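You operate a simulated robot arm through the tools that you are given. There is no shell and no other tool. Be economical: measure what you need, move in short steps, check, and stop when the job is done.

Carry out the task below with a simulated two-armed robot. There is one attempt and no reset: what you move stays moved.

## Task
Open the cupboard door, fetch the red box file and set it on the upper cupboard shelf, then shut the door. Pick up the small blue book with one hand, pass it to the other hand and put it on the top of the archive counter. Take the orange cassette on the upper right counter shelf and put it away on the top of the long table. Take the standing picture on the top of the archive counter and put it away on the top of the narrow table. Fetch the blue book from the top of the back table and set it on the sheet on the top of the back table. Open the blue drawer. The order is free. Set down upright: standing picture.

The check looks at the end state, three seconds after you hand in, the way a careful person would. Anything else that was tipped, shoved, dropped, spilled or broken makes it a failure. Flat cloth is picked up by pressing the open fingertips on it (5 to 10 N) and closing them slowly along it; thin cloth reads only 2 to 8 mm in the jaws.

## Robot
Two 7-joint arms with two-finger parallel grippers on one trunk, on a base that drives. Base frame: it is fixed to the floor where the robot stands at the start and does not move with it; the origin is under the middle of the robot, x ahead of it, y to its left, z up. Readings come in mm, degrees, newtons and seconds.
The left shoulder is at the start at [70, 134, 1090], the right one opposite. With the tool pointing down near the work surface each hand reaches from about 100 to 540 mm from the robot's upright axis, wherever it stands, measured 20 degrees to its own side. Places, roughly: blue book [1250, -750, 750]; blue drawer [700, -2600, 700]; cupboard door [700, -200, 500]; orange cassette (6x4x3 cm) [500, 500, 500]; red box file [0, 1000, 1000]; sheet (15x22x3 cm) [1600, -1100, 800]; small blue book [250, 500, 500]; standing picture [750, 0, 1000]; top of the archive counter [300, 700, 900]; top of the long table [-4400, -2800, 700]; top of the narrow table [-700, 2200, 700]; upper cupboard shelf [900, -100, 500]. Payload 1.57 kg a hand.
The TCP of each hand is the grasp point between the finger pads, 30 mm short of the fingertips. In the tool frame z runs along the fingers and y along their closing line. The gripper opens to 80 mm. The fingers are 17 mm wide and 12 mm thick; the gripper's body (40 by 82 mm) begins 80 mm behind the TCP.
Orientation is that of the tool frame in the base frame, as [roll, pitch, yaw] about the fixed x, y, z axes, in that order (R = Rz(yaw) Ry(pitch) Rx(roll)). With the fingers straight down and closing along the base's y, the tool's x points along the base's -x, its y along +y and its z along -z.

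## Interface
- The arms move only by the tool jog_arm. It takes "left_motion", "right_motion" or both (then of equal length, played together; a hand with none holds still); each is a list of rows, each a list of 3 entries, a list of its own where there are three numbers: the turn, a rotation vector about the tool's x, y, z in units of 120 degrees (1.0 is 120 degrees), then the shift along the tool's x, y, z in units of 200 mm (1.0 is 200 mm), then the closure, from 0 (fully open) to 1 (shut). In form: [[[wx, wy, wz], [x, y, z], fingers], ...]. A call has 1 to 20 rows; each row is the pose to reach, as a shift and turn from the pose commanded when the call began, along the tool's axes at that moment. A call with a number of a shift or a turn outside -1 to 1 is refused whole. Rows are played at 5 a second. More than 50 mm and 8.6 degrees between two rows, or a gripper value outside its range, and nothing of the call is played. Where a pose cannot be reached the arm comes as near as it can. A force on the tool above 40 N (or 10 N above the force at the start of the call, whichever is more), or a blocked arm, ends the call early, and 0.2 s more pass. The fingers move at their own pace (about 153 mm/s each) and stop on an object; they squeeze with about 21 N. The grip force told is the motor's: it shows also when the fingers shut on nothing. Time passes only in rows, and 0.2 s behind the last, so rows that repeat a pose let the fingers close. It gives the time, the measured TCP pose, the force on the tool (base axes), the opening and the grip force at its end, in the units of the frame above (readings bear some noise), with the torque about the TCP (base axes, N m) and any sound that the robot's microphone picked up, and new pictures: "show" is both (left out), scene, wrist or none (wrist: the cameras of the hands that moved).
- Cameras (640 x 400 px; columns grow to the right, rows downward): "scene" is now at [130.8, -23, 1305.8]; the picture's right is [-0.29, -0.96, 0.00], its down [-0.66, 0.20, -0.73] and it looks along [0.70, -0.21, -0.69] (base axes); focal length 214 px, centre (320, 200). "left" rides on the left gripper at [72, 7, -122] in its tool frame; the picture's right is [-0.09, 1.00, 0.00], its down [-0.84, -0.08, -0.54] and it looks along [-0.54, -0.05, 0.84] (tool axes); focal length 238 px, centre (320, 200). "right" rides on the right gripper at [72, -7, -122] in its tool frame; the picture's right is [0.09, 1.00, 0.00], its down [-0.84, 0.08, -0.54] and it looks along [-0.54, 0.05, 0.84] (tool axes); focal length 238 px, centre (320, 200). There is no depth. A picture from a camera that has moved, and an enlarged one, comes with that camera's place and axes in the base frame and with its lens.
- move_column(by): slides the trunk up (or, below 0, down) by that many mm; the arms and the scene camera ride with it, the base frame stays. It gives what a move gives, with no picture.
- drive_base(legs): drives the robot by 1 to 6 legs, each [ahead, left, turn to the left] in mm, mm and degrees, along the robot's own axes; the way and the turn of a leg run together, so that a leg with both is an arc; at most 1500 mm and 180 degrees a leg. The arms and the cameras ride along, it lands a little off, and it stops where it bumps. It gives what a move gives, and a new picture of the scene camera.
- turn_head(pan, tilt): turns the head with the scene camera to pan (to the left, within 86 degrees either way) and tilt (down, from -29 to 69), counted from straight ahead of the robot. It gives what a move gives, and a new picture of the scene camera.
- zoom(camera, box): a new picture of the part [left, top, right, bottom] of that camera's present view, enlarged. No time passes.
- close_job(): hands the job in; it is judged then, once.

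Go step by step. Nothing tells you exact positions but the pictures and the camera data: compare them with the known pose of the tool, close in by small moves and look again before you grip or let go. The budget is 207 turns and 260 pictures, counting those below and the enlarged ones. Unless the task says otherwise, let go and move clear before handing in, and close with one line.

The tools are called as a command line: name --argument value ..., lists and objects as JSON in quotes. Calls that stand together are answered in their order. jog_arm: Moves the arms, as the interface text tells. Its arguments: {"type":"object","properties":{"left_motion":{"type":"array","items":{"type":"array"}},"right_motion":{"type":"array","items":{"type":"array"}},"show":{"type":"string","enum":["both","scene","wrist","none"]}},"required":[]} The other tools are called the same way: move_column (by) slides the trunk up or down; drive_base (legs) drives the base; turn_head (pan, tilt) turns the head that bears the scene camera; zoom (camera, box) takes an enlarged picture of a part of a camera's view; close_job () hands the job in.

At the start:

```text
t: 0.0
left_ee_pos: [474.6, 137.0, 1209.6]
left_tcp_rot: [-180.0, -0.1, -179.9]
left_contact_force: [0.3, -1.1, -0.3]
left_wrist_torque: [-0.01, -0.01, 0.01]
left_gripper_width: 80.1
left_finger_force: 0.0
right_ee_pos: [401.7, -200.1, 1195.2]
right_tcp_rot: [179.9, -0.1, 180.0]
right_contact_force: [0.3, -0.1, 0.3]
right_wrist_torque: [0.0, -0.01, -0.01]
right_gripper_width: 79.9
right_finger_force: 0.0
trunk travel left (down, up): [-664.0, 276.0]
robot x, y, heading: [-0.9, -1.1, -0.1]
head pan, tilt: [-16.6, 43.4]
```

scene: 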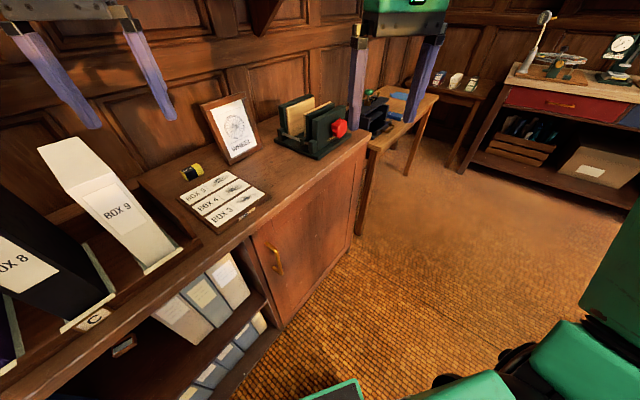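
right: 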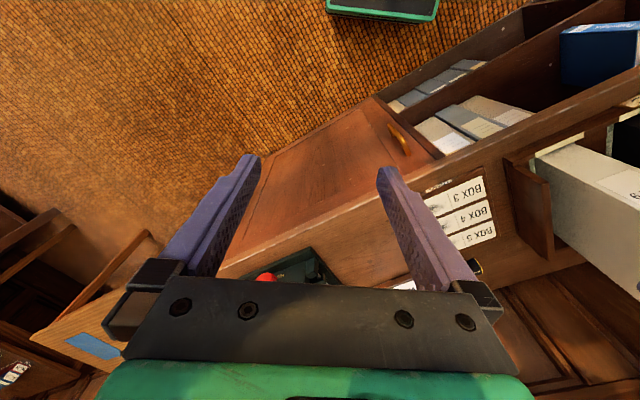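
left: 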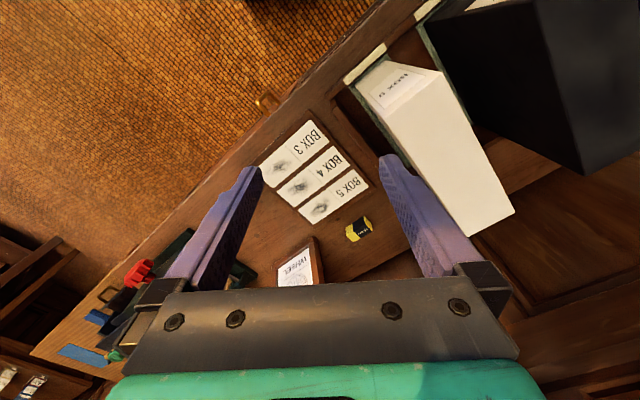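

I see the archive counter running diagonally ahead of me, with a cupboard at its right end and open shelves at its left. I'll look around first.

turn_head --pan 45 --tilt 40

turn_head --pan -60 --tilt 25

turn_head --pan 86 --tilt 30

```text
t: 1.3
left_ee_pos: [475.8, 137.2, 1211.0]
left_tcp_rot: [-179.9, 0.0, -180.0]
left_contact_force: [-0.9, -0.9, -0.1]
left_wrist_torque: [0.0, -0.01, -0.01]
left_gripper_width: 80.2
left_finger_force: 0.1
right_ee_pos: [402.0, -200.8, 1194.5]
right_tcp_rot: [-179.9, 0.0, -179.9]
right_contact_force: [0.7, 0.3, -0.4]
right_wrist_torque: [0.01, 0.02, 0.01]
right_gripper_width: 80.0
right_finger_force: 0.1
trunk travel left (down, up): [-664.0, 276.0]
robot x, y, heading: [1.6, -0.1, 0.2]
head pan, tilt: [45.0, 40.0]
camera scene: at [111.8, 60.6, 1310.7], right [0.71, -0.71, 0.0], down [-0.46, -0.45, -0.77], along [0.54, 0.54, -0.64], focal length 214 px, centre (320, 200)
```

scene: 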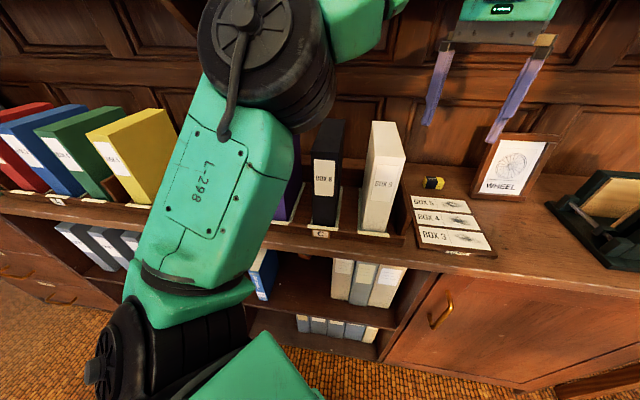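

```text
t: 3.1
left_ee_pos: [475.4, 136.2, 1211.3]
left_tcp_rot: [180.0, 0.0, -179.9]
left_contact_force: [-0.6, 0.8, -0.3]
left_wrist_torque: [-0.01, 0.0, -0.02]
left_gripper_width: 79.7
left_finger_force: 0.0
right_ee_pos: [401.5, -199.1, 1194.5]
right_tcp_rot: [180.0, 0.0, -180.0]
right_contact_force: [0.2, 0.3, -0.5]
right_wrist_torque: [0.02, 0.01, -0.01]
right_gripper_width: 80.2
right_finger_force: 0.1
trunk travel left (down, up): [-664.0, 276.0]
robot x, y, heading: [1.7, -2.2, -0.0]
head pan, tilt: [-60.0, 25.0]
camera scene: at [97.7, -79.2, 1334.0], right [-0.87, -0.5, 0.0], down [-0.21, 0.37, -0.91], along [0.45, -0.78, -0.42], focal length 214 px, centre (320, 200)
```

scene: 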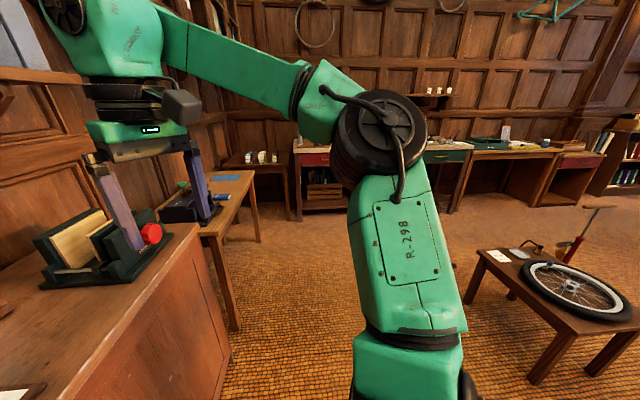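

```text
t: 5.4
left_ee_pos: [475.1, 136.3, 1210.1]
left_tcp_rot: [-179.9, 0.0, -179.8]
left_contact_force: [-0.1, -0.4, 0.9]
left_wrist_torque: [-0.01, -0.02, -0.04]
left_gripper_width: 79.8
left_finger_force: 0.0
right_ee_pos: [402.6, -200.6, 1194.5]
right_tcp_rot: [180.0, -0.1, 180.0]
right_contact_force: [0.0, -0.3, -0.1]
right_wrist_torque: [-0.01, 0.0, 0.02]
right_gripper_width: 79.9
right_finger_force: 0.0
trunk travel left (down, up): [-664.0, 276.0]
robot x, y, heading: [0.1, -4.6, -0.1]
head pan, tilt: [85.9, 30.0]
camera scene: at [58.1, 90.8, 1326.0], right [1.0, -0.07, 0.0], down [-0.04, -0.5, -0.87], along [0.06, 0.86, -0.5], focal length 214 px, centre (320, 200)
```

scene: 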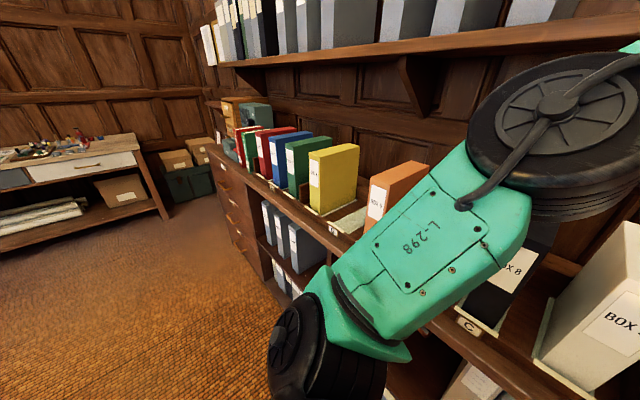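

The counter front seems to run diagonally, about 33° to my left. I'll back off a little and turn to face it.

drive_base --legs '[[-200, 0, 0], [0, 0, 33]]'

turn_head --pan 0 --tilt 40

turn_head --pan 50 --tilt 30

```text
t: 8.6
left_ee_pos: [126.7, 371.1, 1209.8]
left_tcp_rot: [179.9, 0.0, -147.2]
left_contact_force: [-0.1, -0.2, -0.5]
left_wrist_torque: [-0.01, -0.02, -0.01]
left_gripper_width: 80.1
left_finger_force: 0.0
right_ee_pos: [248.2, 48.5, 1195.1]
right_tcp_rot: [180.0, 0.0, -147.3]
right_contact_force: [0.1, -0.3, 0.4]
right_wrist_torque: [-0.02, 0.0, 0.02]
right_gripper_width: 80.2
right_finger_force: 0.1
trunk travel left (down, up): [-664.0, 276.0]
robot x, y, heading: [-199.6, -0.3, 32.8]
head pan, tilt: [85.9, 30.0]
camera scene: at [-198.3, 106.5, 1326.1], right [0.88, 0.48, 0.0], down [0.24, -0.44, -0.87], along [-0.42, 0.76, -0.5], focal length 214 px, centre (320, 200)
```

scene: 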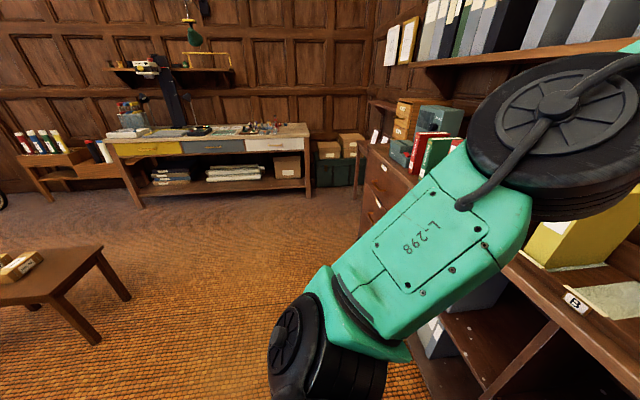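

```text
t: 10.2
left_ee_pos: [126.1, 371.9, 1210.2]
left_tcp_rot: [180.0, 0.0, -147.2]
left_contact_force: [-0.2, -0.5, 0.2]
left_wrist_torque: [0.04, -0.01, -0.04]
left_gripper_width: 80.0
left_finger_force: 0.0
right_ee_pos: [247.2, 48.1, 1193.9]
right_tcp_rot: [180.0, -0.1, -147.3]
right_contact_force: [0.4, -0.4, 0.0]
right_wrist_torque: [0.02, 0.0, 0.03]
right_gripper_width: 80.3
right_finger_force: 0.0
trunk travel left (down, up): [-664.0, 276.0]
robot x, y, heading: [-196.6, -2.8, 32.7]
head pan, tilt: [0.0, 40.0]
camera scene: at [-83.7, 73.5, 1310.7], right [0.54, -0.84, 0.0], down [-0.54, -0.35, -0.77], along [0.64, 0.41, -0.64], focal length 214 px, centre (320, 200)
```

scene: 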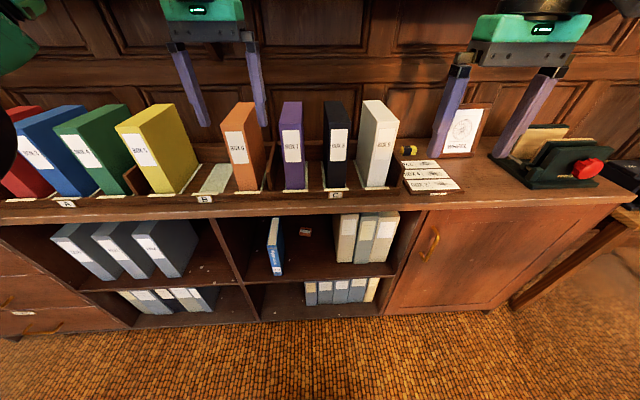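

```text
t: 11.4
left_ee_pos: [126.0, 372.7, 1209.8]
left_tcp_rot: [180.0, 0.0, -147.1]
left_contact_force: [0.2, -0.3, -0.7]
left_wrist_torque: [0.05, -0.04, 0.0]
left_gripper_width: 79.9
left_finger_force: 0.0
right_ee_pos: [249.2, 49.9, 1195.1]
right_tcp_rot: [-180.0, 0.0, -147.2]
right_contact_force: [-0.3, -0.7, -0.3]
right_wrist_torque: [-0.01, -0.03, 0.05]
right_gripper_width: 79.7
right_finger_force: 0.0
trunk travel left (down, up): [-664.0, 276.0]
robot x, y, heading: [-198.7, -1.7, 32.8]
head pan, tilt: [50.0, 30.0]
camera scene: at [-143.6, 117.2, 1326.0], right [0.99, -0.13, 0.0], down [-0.06, -0.5, -0.87], along [0.11, 0.86, -0.5], focal length 214 px, centre (320, 200)
```

scene: 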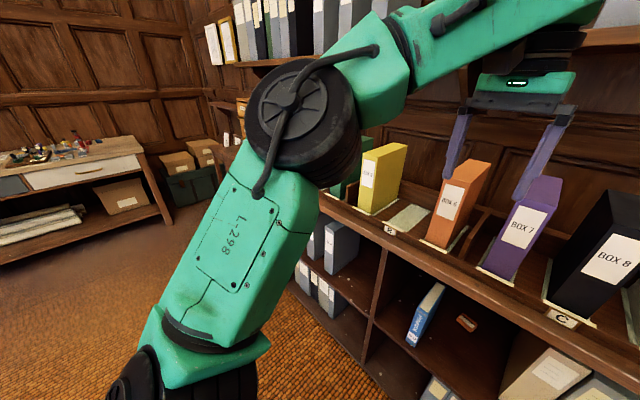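

The counter, shelves, cupboard, small blue book and cassette are all in view. Next I'll square up to the counter and look closely at the cupboard handle, the objects on the shelf and the back table.

drive_base --legs '[[0, 0, 2.2]]'

turn_head --pan -20 --tilt 45

zoom --camera "scene" --box '[240, 120, 480, 270]'

zoom --camera "scene" --box '[40, 120, 280, 270]'

```text
t: 12.2
left_ee_pos: [113.4, 383.5, 1210.0]
left_tcp_rot: [179.9, 0.0, -145.0]
left_contact_force: [-0.5, 0.4, -0.4]
left_wrist_torque: [0.03, -0.02, -0.01]
left_gripper_width: 80.1
left_finger_force: 0.1
right_ee_pos: [246.7, 64.4, 1195.7]
right_tcp_rot: [179.9, 0.0, -145.1]
right_contact_force: [0.3, -1.1, 1.0]
right_wrist_torque: [0.0, 0.01, -0.01]
right_gripper_width: 80.2
right_finger_force: 0.0
trunk travel left (down, up): [-664.0, 276.0]
robot x, y, heading: [-200.7, -0.1, 34.9]
head pan, tilt: [50.0, 30.0]
camera scene: at [-147.7, 118.0, 1326.1], right [1.0, -0.09, 0.0], down [-0.04, -0.5, -0.87], along [0.08, 0.86, -0.5], focal length 214 px, centre (320, 200)
```

scene: 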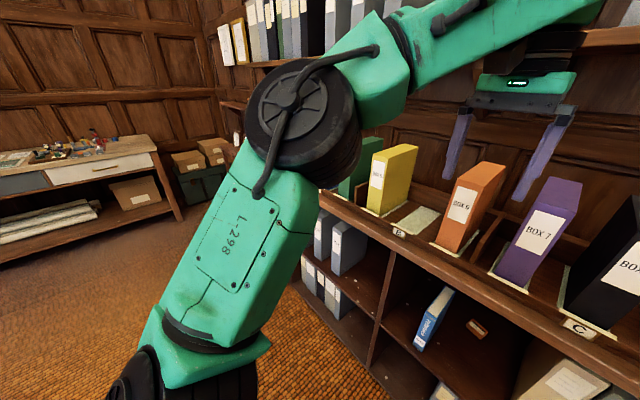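

```text
t: 13.6
left_ee_pos: [111.7, 385.1, 1209.9]
left_tcp_rot: [-180.0, 0.0, -145.0]
left_contact_force: [0.1, 0.0, -0.3]
left_wrist_torque: [0.0, 0.02, 0.01]
left_gripper_width: 79.9
left_finger_force: 0.0
right_ee_pos: [245.1, 66.1, 1194.7]
right_tcp_rot: [180.0, 0.0, -145.1]
right_contact_force: [0.4, 0.2, 0.3]
right_wrist_torque: [-0.01, -0.01, 0.03]
right_gripper_width: 79.7
right_finger_force: 0.0
trunk travel left (down, up): [-664.0, 276.0]
robot x, y, heading: [-196.9, 0.7, 35.1]
head pan, tilt: [-20.0, 45.0]
camera scene: at [-77.7, 50.2, 1303.4], right [0.26, -0.97, 0.0], down [-0.68, -0.18, -0.71], along [0.68, 0.18, -0.71], focal length 214 px, centre (320, 200)
```

scene: 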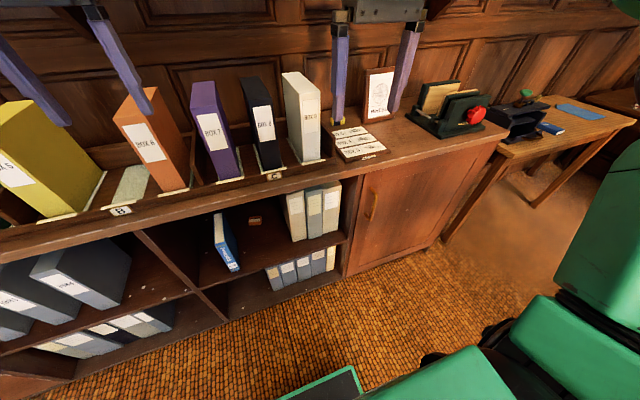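

```text
2.67 times, centred on (360, 195) of scene
camera zoom: at [-77.7, 50.2, 1303.4], right [0.26, -0.97, 0.0], down [-0.68, -0.18, -0.71], along [0.68, 0.18, -0.71], focal length 572 px, centre (213, 213)
```

zoom: 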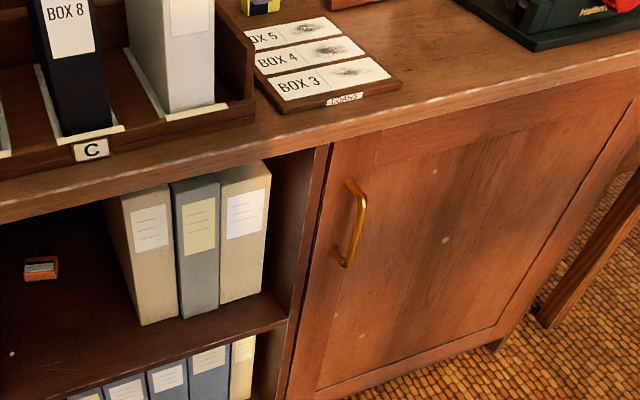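

```text
2.67 times, centred on (160, 195) of scene
camera zoom: at [-77.7, 50.2, 1303.4], right [0.26, -0.97, 0.0], down [-0.68, -0.18, -0.71], along [0.68, 0.18, -0.71], focal length 572 px, centre (747, 213)
```

zoom: 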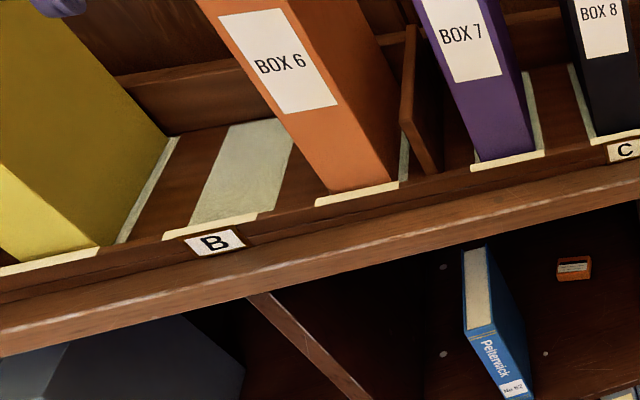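

The handle triangulates to about [475, 5, 758]. I'll lower the trunk and bring the right hand, pointing forward, in front of it.

move_column --by -300

jog_arm --right_motion '[[[0, 0, 0], [-0.03, -0.15, 0], 0], [[0, -0.07, 0], [-0.03, -0.3, 0], 0], [[0, -0.14, 0], [-0.03, -0.45, 0], 0], [[0, -0.21, 0], [-0.03, -0.6, 0.0], 0], [[0, -0.28, 0], [-0.03, -0.7, 0.1], 0], [[0, -0.35, 0], [-0.03, -0.8, 0.2], 0], [[0, -0.42, 0], [-0.03, -0.85, 0.3], 0], [[0, -0.49, 0], [-0.1, -0.9, 0.4], 0], [[0, -0.56, 0], [-0.15, -0.9, 0.5], 0], [[0, -0.63, 0], [-0.2, -0.9, 0.6], 0], [[0, -0.7, 0], [-0.2, -0.9, 0.685], 0], [[0, -0.75, 0], [-0.2, -0.9, 0.685], 0]]'

```text
t: 16.6
left_ee_pos: [112.2, 385.1, 909.8]
left_tcp_rot: [-179.9, 0.0, -145.0]
left_contact_force: [0.5, -0.2, 0.2]
left_wrist_torque: [-0.02, 0.02, -0.03]
left_gripper_width: 79.7
left_finger_force: 0.1
right_ee_pos: [245.3, 65.9, 895.0]
right_tcp_rot: [180.0, 0.0, -145.1]
right_contact_force: [1.1, -0.4, 0.0]
right_wrist_torque: [0.03, 0.02, 0.02]
right_gripper_width: 80.2
right_finger_force: 0.1
trunk travel left (down, up): [-364.0, 576.0]
robot x, y, heading: [-200.5, 0.7, 35.1]
head pan, tilt: [-20.0, 45.0]
```

```text
t: 19.2
left_ee_pos: [112.0, 383.3, 908.7]
left_tcp_rot: [-180.0, -0.1, -145.0]
left_contact_force: [0.0, 1.1, -0.1]
left_wrist_torque: [0.04, 0.01, 0.0]
left_gripper_width: 80.1
left_finger_force: 0.0
right_ee_pos: [381.4, -55.9, 757.0]
right_tcp_rot: [29.5, 89.9, 64.0]
right_contact_force: [-0.2, -0.7, 0.7]
right_wrist_torque: [0.0, 0.01, -0.02]
right_gripper_width: 80.0
right_finger_force: 0.0
right hand out of reach, approached as far as the arm can: row 8, 9, 10, 11, 12
trunk travel left (down, up): [-364.0, 576.0]
robot x, y, heading: [-198.9, -1.8, 34.9]
head pan, tilt: [-20.0, 45.0]
camera scene: at [-77.4, 49.9, 1003.4], right [0.26, -0.97, 0.0], down [-0.68, -0.18, -0.71], along [0.68, 0.18, -0.71], focal length 214 px, centre (320, 200)
camera right: at [285.4, -130.6, 684.8], right [-0.57, 0.82, -0.09], down [-0.49, -0.24, 0.84], along [0.66, 0.52, 0.54], focal length 238 px, centre (320, 200)
```

scene: 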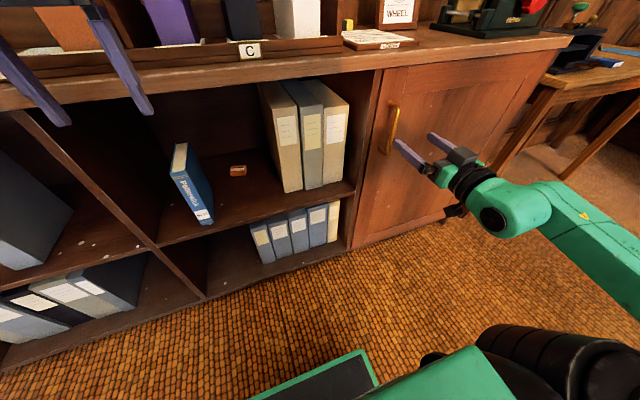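
right: 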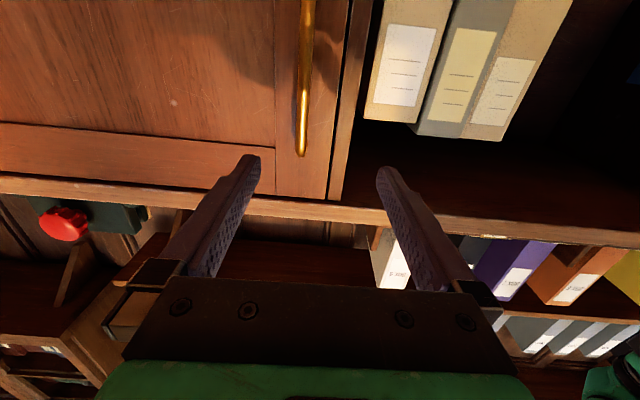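

The right hand points at the door, about 110 mm short of the handle. I'll go forward with a small shift to the right.

jog_arm --right_motion '[[[0, 0, 0], [0.03, -0.07, 0.1], 0], [[0, 0, 0], [0.06, -0.085, 0.25], 0], [[0, 0, 0], [0.06, -0.085, 0.38], 0]]'

```text
t: 20.0
left_ee_pos: [112.4, 384.1, 910.3]
left_tcp_rot: [-179.9, -0.1, -145.0]
left_contact_force: [-0.6, -0.1, 0.3]
left_wrist_torque: [-0.01, 0.03, 0.01]
left_gripper_width: 80.0
left_finger_force: 0.0
right_ee_pos: [455.1, -24.9, 745.1]
right_tcp_rot: [29.0, 90.0, 63.9]
right_contact_force: [0.7, 0.4, -0.5]
right_wrist_torque: [0.02, 0.01, 0.02]
right_gripper_width: 80.0
right_finger_force: 0.1
trunk travel left (down, up): [-364.0, 576.0]
robot x, y, heading: [-196.2, -1.9, 35.0]
head pan, tilt: [-20.0, 45.0]
camera scene: at [-77.3, 50.2, 1003.4], right [0.26, -0.97, 0.0], down [-0.68, -0.18, -0.71], along [0.68, 0.18, -0.71], focal length 214 px, centre (320, 200)
camera right: at [358.2, -100.3, 674.1], right [-0.57, 0.82, -0.09], down [-0.49, -0.25, 0.84], along [0.66, 0.52, 0.54], focal length 238 px, centre (320, 200)
```

scene: 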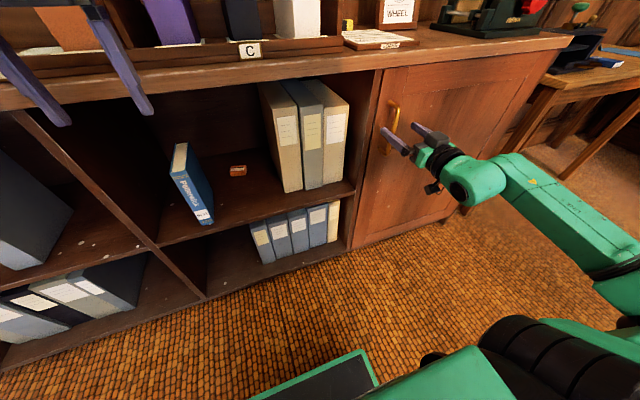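
right: 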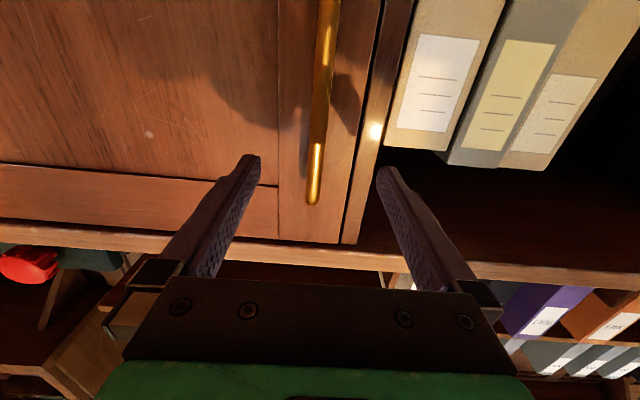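

The handle is centred between the fingers. I'll advance 25 mm and close.

jog_arm --right_motion '[[[0, 0, 0], [0, 0, 0.06], 0], [[0, 0, 0], [0, 0, 0.12], 0], [[0, 0, 0], [0, 0, 0.12], 0.5], [[0, 0, 0], [0, 0, 0.12], 1], [[0, 0, 0], [0, 0, 0.12], 1]]'

```text
t: 21.2
left_ee_pos: [113.0, 382.3, 910.4]
left_tcp_rot: [179.9, 0.1, -145.0]
left_contact_force: [0.0, -0.6, -0.8]
left_wrist_torque: [0.02, -0.01, 0.04]
left_gripper_width: 80.0
left_finger_force: 0.1
right_ee_pos: [474.7, -14.7, 746.1]
right_tcp_rot: [69.9, 89.9, 104.5]
right_contact_force: [11.3, -13.3, 6.0]
right_wrist_torque: [-0.53, 0.43, -0.42]
right_gripper_width: 11.7
right_finger_force: 28.6
trunk travel left (down, up): [-364.0, 576.0]
robot x, y, heading: [-196.2, -0.6, 35.1]
head pan, tilt: [-20.0, 45.0]
camera scene: at [-76.6, 47.7, 1003.5], right [0.26, -0.97, 0.0], down [-0.68, -0.18, -0.71], along [0.68, 0.18, -0.71], focal length 214 px, centre (320, 200)
camera right: at [378.1, -89.4, 674.4], right [-0.57, 0.82, -0.09], down [-0.49, -0.25, 0.84], along [0.66, 0.52, 0.54], focal length 238 px, centre (320, 200)
```

scene: 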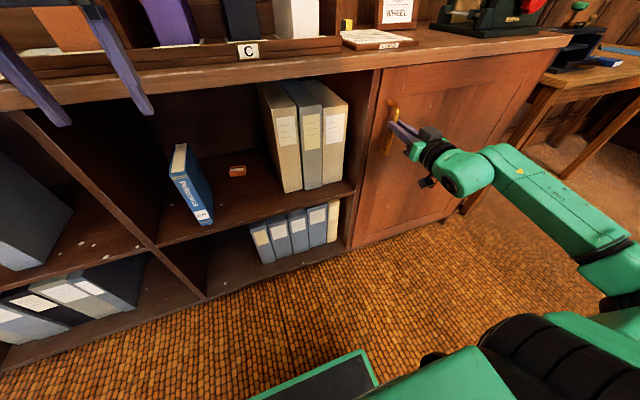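
right: 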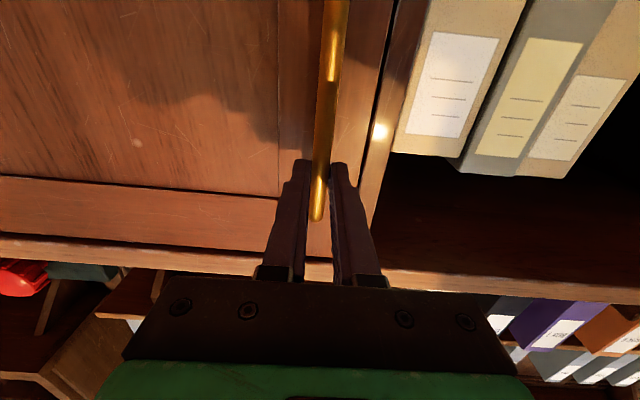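

The handle is gripped at 11.7 mm. I'll swing the door along an arc with an estimated hinge radius of about 460 mm, first 20°.

jog_arm --right_motion '[[[-0.021, 0, 0], [0, -0.009, -0.1], 1], [[-0.042, 0, 0], [0, -0.022, -0.2], 1], [[-0.063, 0, 0], [0, -0.039, -0.299], 1], [[-0.083, 0, 0], [0, -0.061, -0.397], 1], [[-0.104, 0, 0], [0, -0.087, -0.494], 1], [[-0.125, 0, 0], [0, -0.117, -0.59], 1], [[-0.146, 0, 0], [0, -0.151, -0.685], 1], [[-0.167, 0, 0], [0, -0.19, -0.777], 1]]'

```text
t: 21.9
left_ee_pos: [114.6, 383.1, 908.8]
left_tcp_rot: [-180.0, 0.0, -145.0]
left_contact_force: [0.1, 0.2, -0.5]
left_wrist_torque: [-0.01, 0.0, 0.01]
left_gripper_width: 79.5
left_finger_force: 0.0
right_ee_pos: [455.2, -33.4, 750.1]
right_tcp_rot: [33.3, 89.9, 69.7]
right_contact_force: [13.7, -11.8, -1.0]
right_wrist_torque: [0.35, -0.36, -0.42]
right_gripper_width: 11.7
right_finger_force: 28.8
right hand out of reach, approached as far as the arm can: row 2, 3
trunk travel left (down, up): [-364.0, 576.0]
robot x, y, heading: [-199.2, -2.5, 34.6]
head pan, tilt: [-20.0, 45.0]
stopped in row 3 (right hand): the force on the tool passed its limit at 74 N (the readings are from after the stop); the commanded pose is now the measured one
camera scene: at [-75.8, 49.1, 1003.1], right [0.26, -0.97, 0.0], down [-0.68, -0.18, -0.71], along [0.68, 0.18, -0.71], focal length 214 px, centre (320, 200)
camera right: at [361.6, -110.1, 678.7], right [-0.59, 0.8, -0.09], down [-0.48, -0.26, 0.84], along [0.65, 0.54, 0.54], focal length 238 px, centre (320, 200)
```

scene: 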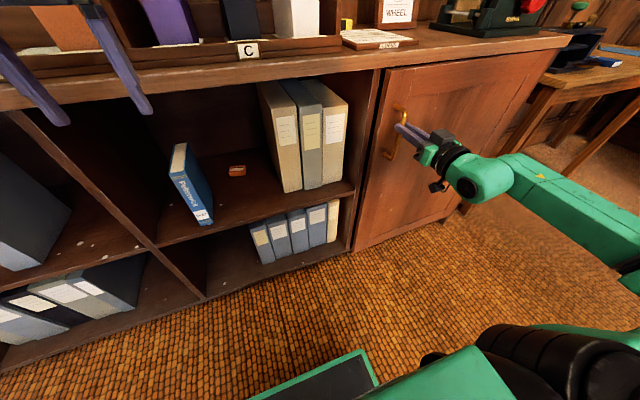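
right: 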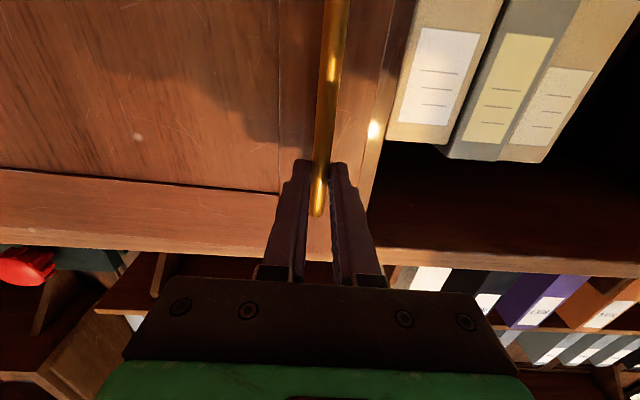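

The door has come open about 25 mm, but the force limit stopped the move. I'll continue with smaller steps, no wrist turn, and a bias to the right to ease the side load.

jog_arm --right_motion '[[[0, 0, 0], [0, -0.03, -0.02], 1], [[0, 0, 0], [0, -0.045, -0.07], 1], [[0, 0, 0], [0, -0.055, -0.12], 1], [[0, 0, 0], [0, -0.065, -0.17], 1], [[0, 0, 0], [0, -0.075, -0.22], 1], [[0, 0, 0], [0, -0.085, -0.27], 1], [[0, 0, 0], [0, -0.1, -0.32], 1]]' --show "none"

```text
t: 22.8
left_ee_pos: [115.5, 382.9, 909.2]
left_tcp_rot: [-179.9, 0.0, -145.1]
left_contact_force: [0.2, 1.2, 0.0]
left_wrist_torque: [-0.04, 0.0, 0.01]
left_gripper_width: 80.1
left_finger_force: 0.1
right_ee_pos: [442.0, -46.0, 749.6]
right_tcp_rot: [1.8, 89.5, 37.3]
right_contact_force: [8.4, -7.3, 1.0]
right_wrist_torque: [-0.3, 0.38, -0.4]
right_gripper_width: 11.9
right_finger_force: 28.9
right hand out of reach, approached as far as the arm can: row 1, 2, 3, 4
trunk travel left (down, up): [-364.0, 576.0]
robot x, y, heading: [-198.8, -0.9, 34.8]
head pan, tilt: [-20.0, 45.0]
stopped in row 4 (right hand): the force on the tool passed its limit at 43 N (the readings are from after the stop); the commanded pose is now the measured one
```

The arm is near its reach limit in this posture. The hand keeps its grip and I'll let the base do the pulling.

drive_base --legs '[[-40, -9, 0], [-40, -12, 0], [-30, -11, 0]]'

```text
t: 24.6
left_ee_pos: [41.4, 291.6, 911.3]
left_tcp_rot: [180.0, 0.1, -145.0]
left_contact_force: [-0.1, -0.1, 1.0]
left_wrist_torque: [0.02, -0.02, 0.01]
left_gripper_width: 79.7
left_finger_force: 0.0
right_ee_pos: [367.5, -132.2, 750.8]
right_tcp_rot: [10.4, 89.4, 46.3]
right_contact_force: [10.2, -8.4, -1.9]
right_wrist_torque: [-0.27, 0.04, -0.17]
right_gripper_width: 11.8
right_finger_force: 29.3
trunk travel left (down, up): [-364.0, 576.0]
robot x, y, heading: [-274.5, -90.0, 35.0]
head pan, tilt: [-20.0, 45.0]
camera scene: at [-148.2, -42.8, 1003.3], right [0.26, -0.97, 0.0], down [-0.68, -0.18, -0.71], along [0.68, 0.18, -0.71], focal length 214 px, centre (320, 200)
```

scene: 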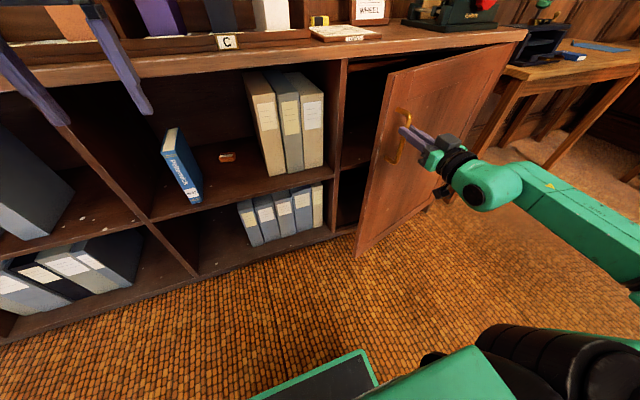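

The door swings cleanly, about 20° so far. I'll continue along the arc to about 40°.

drive_base --legs '[[-36, -18, 0], [-34, -24, 0], [-33, -25, 0], [-30, -26, 0]]'

```text
t: 26.1
left_ee_pos: [5.4, 220.3, 912.0]
left_tcp_rot: [-179.8, 0.2, -145.0]
left_contact_force: [0.7, -0.3, -0.9]
left_wrist_torque: [-0.01, 0.01, -0.01]
left_gripper_width: 80.1
left_finger_force: 0.1
right_ee_pos: [327.9, -199.2, 751.7]
right_tcp_rot: [-27.7, 89.7, 9.0]
right_contact_force: [-3.2, 2.0, 2.6]
right_wrist_torque: [0.18, -0.11, -0.05]
right_gripper_width: 11.9
right_finger_force: 28.9
trunk travel left (down, up): [-364.0, 576.0]
robot x, y, heading: [-304.6, -165.0, 34.9]
head pan, tilt: [-20.0, 45.0]
stopped in leg 2: the force on the tool passed its limit at 42 N (the readings are from after the stop); the commanded pose is now the measured one
camera scene: at [-184.3, -113.6, 1003.6], right [0.26, -0.97, 0.0], down [-0.68, -0.18, -0.71], along [0.68, 0.18, -0.71], focal length 214 px, centre (320, 200)
```

scene: 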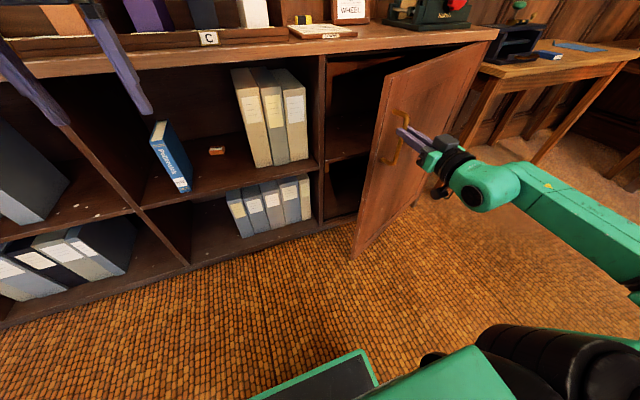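

Fingers start binding at about 30°. I'll release, back off, go round the door's free edge, and push it open from inside with the base.

jog_arm --right_motion '[[[0, 0, 0], [0, 0, 0], 0.4], [[0, 0, 0], [0, 0, 0], 0.4], [[0, 0, 0], [0, 0, 0], 0.4]]' --show "none"

drive_base --legs '[[-90, 0, 0], [0, 150, 0]]'

```text
t: 26.9
left_ee_pos: [6.1, 220.3, 910.4]
left_tcp_rot: [-179.9, 0.1, -144.9]
left_contact_force: [0.4, -0.2, -0.6]
left_wrist_torque: [-0.03, 0.0, 0.04]
left_gripper_width: 80.0
left_finger_force: 0.0
right_ee_pos: [330.4, -199.9, 748.7]
right_tcp_rot: [-39.3, 89.8, -2.8]
right_contact_force: [0.5, -0.1, -0.5]
right_wrist_torque: [0.03, 0.03, -0.02]
right_gripper_width: 47.9
right_finger_force: 0.1
trunk travel left (down, up): [-364.0, 576.0]
robot x, y, heading: [-305.0, -166.2, 34.8]
head pan, tilt: [-20.0, 45.0]
```

```text
t: 29.0
left_ee_pos: [-152.1, 290.5, 911.6]
left_tcp_rot: [-179.6, 0.1, -144.9]
left_contact_force: [0.1, 0.2, -1.0]
left_wrist_torque: [-0.02, -0.01, -0.03]
left_gripper_width: 80.0
left_finger_force: 0.0
right_ee_pos: [172.0, -130.9, 748.6]
right_tcp_rot: [-47.5, 89.8, -10.9]
right_contact_force: [-0.2, 0.3, 0.0]
right_wrist_torque: [0.0, 0.03, -0.05]
right_gripper_width: 47.9
right_finger_force: 0.1
trunk travel left (down, up): [-364.0, 576.0]
robot x, y, heading: [-460.9, -93.6, 34.9]
head pan, tilt: [-20.0, 45.0]
camera scene: at [-342.5, -44.3, 1003.5], right [0.26, -0.97, 0.0], down [-0.68, -0.18, -0.71], along [0.68, 0.18, -0.71], focal length 214 px, centre (320, 200)
```

scene: 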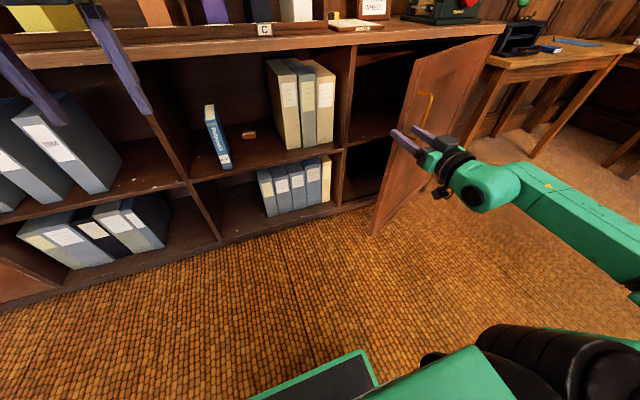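

The hand is now left of and behind the door edge. Drive forward, then right.

drive_base --legs '[[145, 0, 0], [0, -300, 0]]'

```text
t: 31.1
left_ee_pos: [9.4, 305.5, 911.3]
left_tcp_rot: [-179.6, 0.2, -144.9]
left_contact_force: [-0.4, -0.2, 0.5]
left_wrist_torque: [0.01, -0.01, 0.0]
left_gripper_width: 79.8
left_finger_force: 0.1
right_ee_pos: [323.5, -102.2, 749.4]
right_tcp_rot: [-123.9, 89.9, -85.4]
right_contact_force: [-19.9, 12.2, -1.9]
right_wrist_torque: [0.12, 0.17, 0.01]
right_gripper_width: 28.4
right_finger_force: 0.0
trunk travel left (down, up): [-364.0, 576.0]
robot x, y, heading: [-297.6, -80.8, 34.9]
head pan, tilt: [-20.0, 45.0]
stopped in leg 2: the force on the tool passed its limit at 53 N (the readings are from after the stop); the commanded pose is now the measured one
camera scene: at [-180.7, -28.8, 1003.8], right [0.26, -0.97, 0.0], down [-0.68, -0.18, -0.71], along [0.69, 0.18, -0.7], focal length 214 px, centre (320, 200)
```

scene: 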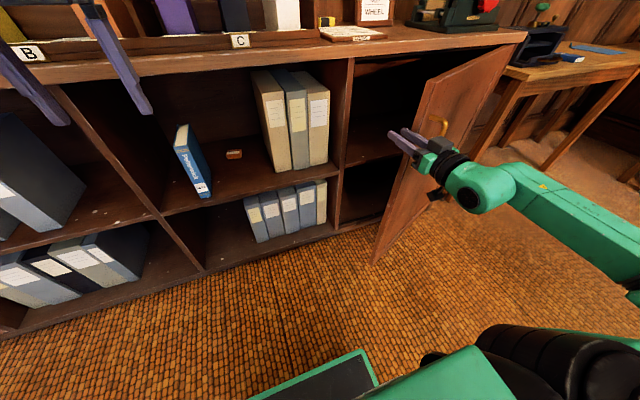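

The fingers are against the door's inside edge. I'll close them and push gently in short legs.

jog_arm --right_motion '[[[0, 0, 0], [0, 0.05, 0.0], 1], [[0, 0, 0], [0, 0.1, 0.1], 1], [[0, 0, 0], [0, 0.1, 0.2], 1]]' --show "none"

drive_base --legs '[[0, -35, 0], [0, -35, 0], [0, -35, 0], [0, -35, 0], [0, -35, 0]]'

```text
t: 31.9
left_ee_pos: [13.2, 302.6, 910.5]
left_tcp_rot: [-179.9, 0.1, -144.9]
left_contact_force: [-0.6, 0.8, 0.0]
left_wrist_torque: [-0.01, 0.02, -0.03]
left_gripper_width: 80.2
left_finger_force: 0.0
right_ee_pos: [349.1, -65.9, 746.0]
right_tcp_rot: [-177.4, 89.8, -139.3]
right_contact_force: [0.2, -0.3, -0.1]
right_wrist_torque: [0.0, 0.0, -0.02]
right_gripper_width: 0.1
right_finger_force: 21.2
trunk travel left (down, up): [-364.0, 576.0]
robot x, y, heading: [-299.5, -80.8, 34.9]
head pan, tilt: [-20.0, 45.0]
```

```text
t: 32.9
left_ee_pos: [31.5, 276.5, 909.6]
left_tcp_rot: [180.0, 0.1, -144.8]
left_contact_force: [0.0, -0.4, 1.4]
left_wrist_torque: [0.0, 0.0, 0.0]
left_gripper_width: 80.0
left_finger_force: 0.0
right_ee_pos: [362.2, -85.7, 745.3]
right_tcp_rot: [-173.5, 89.8, -134.4]
right_contact_force: [0.7, -0.7, -0.2]
right_wrist_torque: [0.05, -0.01, 0.01]
right_gripper_width: 0.1
right_finger_force: 20.5
trunk travel left (down, up): [-364.0, 576.0]
robot x, y, heading: [-276.1, -104.1, 35.0]
head pan, tilt: [-20.0, 45.0]
stopped in leg 1: the force on the tool passed its limit at 46 N (the readings are from after the stop); the commanded pose is now the measured one
camera scene: at [-157.5, -58.2, 1003.4], right [0.26, -0.97, 0.0], down [-0.68, -0.18, -0.71], along [0.68, 0.18, -0.71], focal length 214 px, centre (320, 200)
```

scene: 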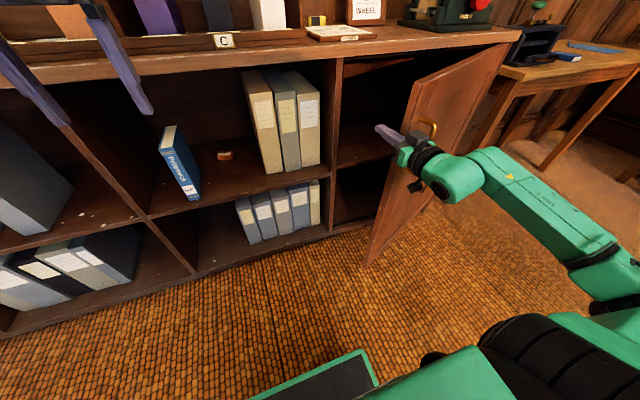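

The push is an impact rather than a steady load. I'll push slowly with the arm instead, sideways and slightly back.

jog_arm --right_motion '[[[0, 0, 0], [0, -0.03, 0], 1], [[0, 0, 0], [0, -0.06, 0], 1], [[0, 0, 0], [0, -0.09, 0], 1], [[0, 0, 0], [0, -0.12, 0], 1], [[0, 0, 0], [0, -0.15, 0], 1], [[0, 0, 0], [0, -0.19, 0], 1], [[0, 0, 0], [0, -0.23, 0], 1], [[0, 0, 0], [0, -0.27, 0], 1], [[0, 0, 0], [0, -0.31, 0], 1], [[0, 0, 0], [0, -0.35, 0], 1], [[0, 0, 0], [0, -0.4, 0], 1], [[0, 0, 0], [0, -0.45, 0], 1], [[0, 0, 0], [0, -0.5, 0], 1], [[0, 0, 0], [0, -0.55, 0], 1], [[0, 0, 0], [0, -0.6, 0], 1]]'

```text
t: 33.5
left_ee_pos: [28.9, 277.2, 911.2]
left_tcp_rot: [-179.8, 0.2, -144.7]
left_contact_force: [0.3, -1.5, 1.3]
left_wrist_torque: [-0.02, -0.02, -0.01]
left_gripper_width: 80.2
left_finger_force: 0.0
right_ee_pos: [363.2, -86.3, 746.2]
right_tcp_rot: [-179.6, 89.6, -139.4]
right_contact_force: [-12.4, 7.4, 1.7]
right_wrist_torque: [0.06, 0.13, -0.49]
right_gripper_width: 0.0
right_finger_force: 21.2
trunk travel left (down, up): [-364.0, 576.0]
robot x, y, heading: [-278.5, -103.3, 35.1]
head pan, tilt: [-20.0, 45.0]
stopped in row 2 (right hand): the force on the tool passed its limit at 45 N (the readings are from after the stop); the commanded pose is now the measured one
camera scene: at [-160.2, -57.1, 1003.8], right [0.26, -0.96, 0.0], down [-0.68, -0.19, -0.71], along [0.68, 0.19, -0.71], focal length 214 px, centre (320, 200)
camera right: at [273.7, -170.2, 675.3], right [-0.64, 0.76, -0.09], down [-0.46, -0.29, 0.84], along [0.61, 0.58, 0.54], focal length 238 px, centre (320, 200)
```

scene: 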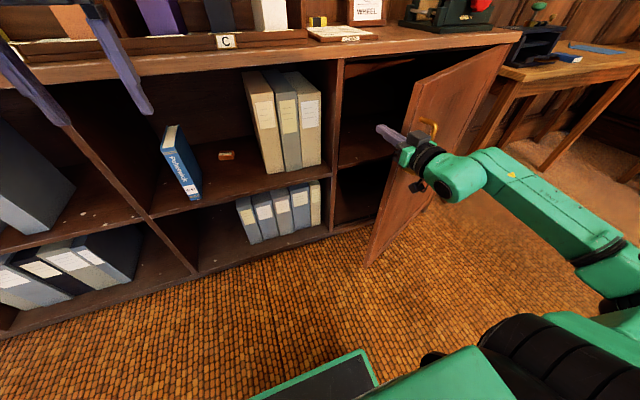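
right: 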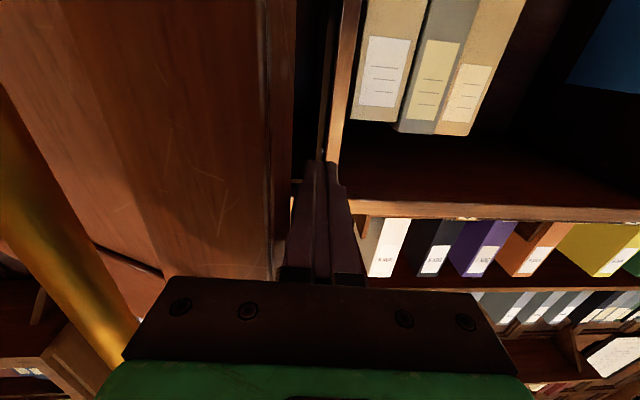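

The gripper body catches the door edge head-on. I'll back out, yaw the hand about 50° to the right so the fingers lie along the inside of the door, and slip in behind the edge.

jog_arm --right_motion '[[[0, 0, 0], [0, 0.1, -0.1], 1], [[0, 0, 0], [0, 0.2, -0.25], 1], [[0.06, 0, 0], [0, 0.23, -0.38], 1], [[0.12, 0, 0], [0, 0.23, -0.38], 1], [[0.18, 0, 0], [0, 0.23, -0.38], 1], [[0.24, 0, 0], [0, 0.23, -0.38], 1], [[0.3, 0, 0], [0, 0.23, -0.38], 1], [[0.36, 0, 0], [0, 0.23, -0.38], 1], [[0.417, 0, 0], [0, 0.23, -0.38], 1]]'

```text
t: 35.5
left_ee_pos: [29.9, 275.3, 911.7]
left_tcp_rot: [179.9, 0.2, -144.7]
left_contact_force: [0.7, -0.5, -0.4]
left_wrist_torque: [0.09, 0.05, 0.05]
left_gripper_width: 80.0
left_finger_force: 0.1
right_ee_pos: [299.9, -141.9, 761.2]
right_tcp_rot: [118.7, 88.7, 132.3]
right_contact_force: [-12.3, 7.5, 3.2]
right_wrist_torque: [-0.08, -0.18, 0.21]
right_gripper_width: 0.0
right_finger_force: 21.1
right hand out of reach, approached as far as the arm can: row 5, 6, 7, 8, 9
trunk travel left (down, up): [-364.0, 576.0]
robot x, y, heading: [-282.2, -104.9, 35.5]
head pan, tilt: [-20.0, 45.0]
stopped in row 9 (right hand): the force on the tool passed its limit at 143 N (the readings are from after the stop); the commanded pose is now the measured one
camera scene: at [-159.5, -57.9, 1003.7], right [0.26, -0.96, 0.0], down [-0.68, -0.19, -0.71], along [0.68, 0.19, -0.71], focal length 214 px, centre (320, 200)
camera right: at [181.0, -175.6, 690.8], right [-0.23, 0.97, -0.07], down [-0.53, -0.07, 0.84], along [0.81, 0.24, 0.53], focal length 238 px, centre (320, 200)
```

scene: 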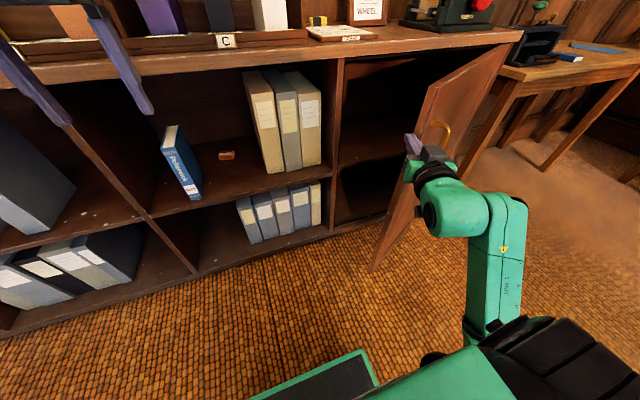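
right: 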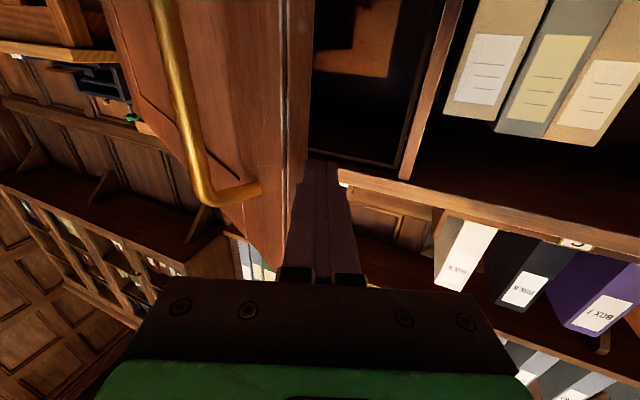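

The hand now lies inside the edge, yawed about 22° right. I'll back off slightly and push toward the hinge side slowly.

jog_arm --right_motion '[[[0, 0, 0], [0, 0.04, -0.06], 1], [[0, 0, 0], [0, 0.04, -0.14], 1], [[0, 0, 0], [0, 0.0, -0.17], 1], [[0, 0, 0], [0, -0.04, -0.2], 1], [[0, 0, 0], [0, -0.08, -0.23], 1], [[0, 0, 0], [0, -0.12, -0.26], 1], [[0, 0, 0], [0, -0.16, -0.29], 1], [[0, 0, 0], [0, -0.2, -0.32], 1], [[0, 0, 0], [0, -0.24, -0.35], 1], [[0, 0, 0], [0, -0.28, -0.38], 1], [[0, 0, 0], [0, -0.32, -0.4], 1], [[0, 0, 0], [0, -0.36, -0.42], 1]]'

```text
t: 37.1
left_ee_pos: [27.5, 277.2, 911.8]
left_tcp_rot: [180.0, 0.3, -144.7]
left_contact_force: [-0.5, -1.0, -0.3]
left_wrist_torque: [0.05, 0.04, 0.01]
left_gripper_width: 80.1
left_finger_force: 0.2
right_ee_pos: [292.9, -151.1, 763.0]
right_tcp_rot: [137.6, 86.9, 152.8]
right_contact_force: [-12.5, 5.4, -1.2]
right_wrist_torque: [0.01, -0.04, 0.21]
right_gripper_width: 0.2
right_finger_force: 20.8
right hand out of reach, approached as far as the arm can: row 1, 2, 3, 4, 5, 6, 7, 8
trunk travel left (down, up): [-364.0, 576.0]
robot x, y, heading: [-278.4, -107.3, 35.5]
head pan, tilt: [-20.0, 45.0]
stopped in row 8 (right hand): the force on the tool passed its limit at 114 N (the readings are from after the stop); the commanded pose is now the measured one
camera scene: at [-160.4, -57.6, 1003.7], right [0.26, -0.96, 0.0], down [-0.68, -0.19, -0.71], along [0.68, 0.19, -0.71], focal length 214 px, centre (320, 200)
camera right: at [174.7, -188.8, 696.6], right [-0.27, 0.96, -0.06], down [-0.5, -0.09, 0.86], along [0.82, 0.26, 0.51], focal length 238 px, centre (320, 200)
```

scene: 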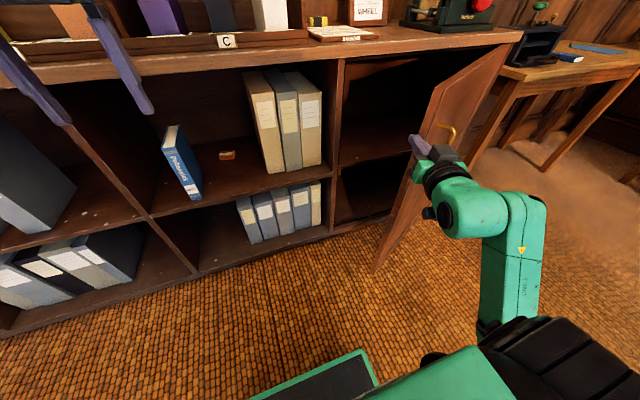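
right: 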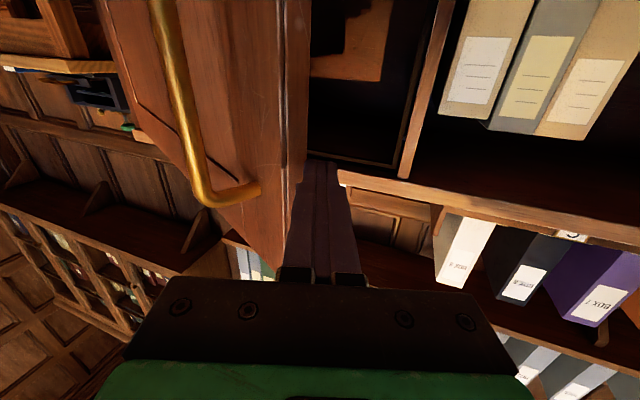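

The arm is at a joint limit here, so the base should push. I'll drive diagonally back and right along the door's arc.

drive_base --legs '[[-30, -30, 0], [-30, -35, 0], [-30, -35, 0], [-25, -40, 0]]'

```text
t: 37.9
left_ee_pos: [22.9, 255.9, 911.6]
left_tcp_rot: [180.0, 0.2, -144.5]
left_contact_force: [-0.8, 0.6, -0.1]
left_wrist_torque: [-0.01, 0.02, 0.04]
left_gripper_width: 80.0
left_finger_force: 0.1
right_ee_pos: [286.2, -166.9, 763.3]
right_tcp_rot: [136.1, 86.7, 152.7]
right_contact_force: [-9.4, 4.2, 0.4]
right_wrist_torque: [-0.02, 0.0, 0.13]
right_gripper_width: 0.0
right_finger_force: 20.6
trunk travel left (down, up): [-364.0, 576.0]
robot x, y, heading: [-283.9, -130.7, 35.3]
head pan, tilt: [-20.0, 45.0]
stopped in leg 1: the force on the tool passed its limit at 51 N (the readings are from after the stop); the commanded pose is now the measured one
camera scene: at [-164.8, -78.7, 1003.7], right [0.27, -0.96, 0.0], down [-0.68, -0.19, -0.71], along [0.68, 0.19, -0.71], focal length 214 px, centre (320, 200)
```

scene: 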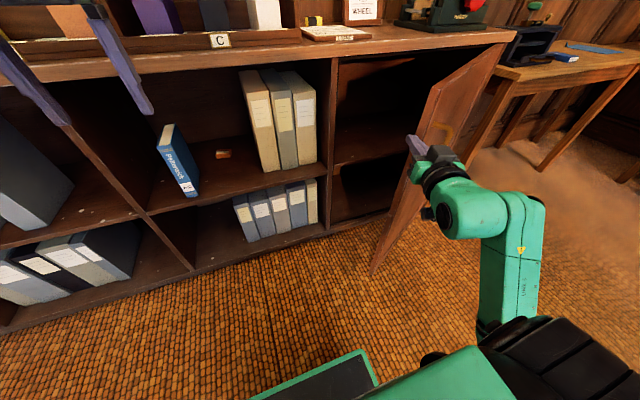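

The gripper body was pushing the door end-on. I'll back the hand off so only the fingers are behind the edge, then follow the edge's true arc.

drive_base --legs '[[-38, 10, 0], [-20, -25, 0], [-30, -30, 0], [-30, -33, 0], [-27, -35, 0], [-24, -36, 0]]'

```text
t: 41.2
left_ee_pos: [-27.1, 34.4, 911.4]
left_tcp_rot: [179.9, 0.2, -144.6]
left_contact_force: [-0.8, 0.2, -0.3]
left_wrist_torque: [0.03, 0.04, -0.01]
left_gripper_width: 80.0
left_finger_force: 0.0
right_ee_pos: [238.5, -388.9, 762.8]
right_tcp_rot: [137.3, 86.6, 153.6]
right_contact_force: [-1.0, -0.7, 0.4]
right_wrist_torque: [0.02, 0.02, 0.01]
right_gripper_width: 0.0
right_finger_force: 21.1
trunk travel left (down, up): [-364.0, 576.0]
robot x, y, heading: [-334.7, -349.8, 35.7]
head pan, tilt: [-20.0, 45.0]
camera scene: at [-213.5, -299.6, 1003.5], right [0.27, -0.96, 0.0], down [-0.68, -0.19, -0.71], along [0.68, 0.19, -0.71], focal length 214 px, centre (320, 200)
```

scene: 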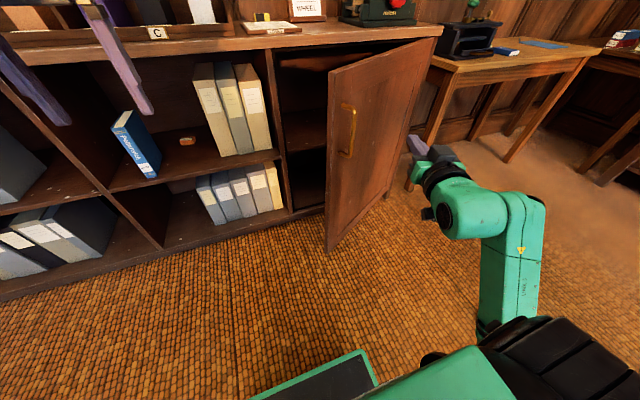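

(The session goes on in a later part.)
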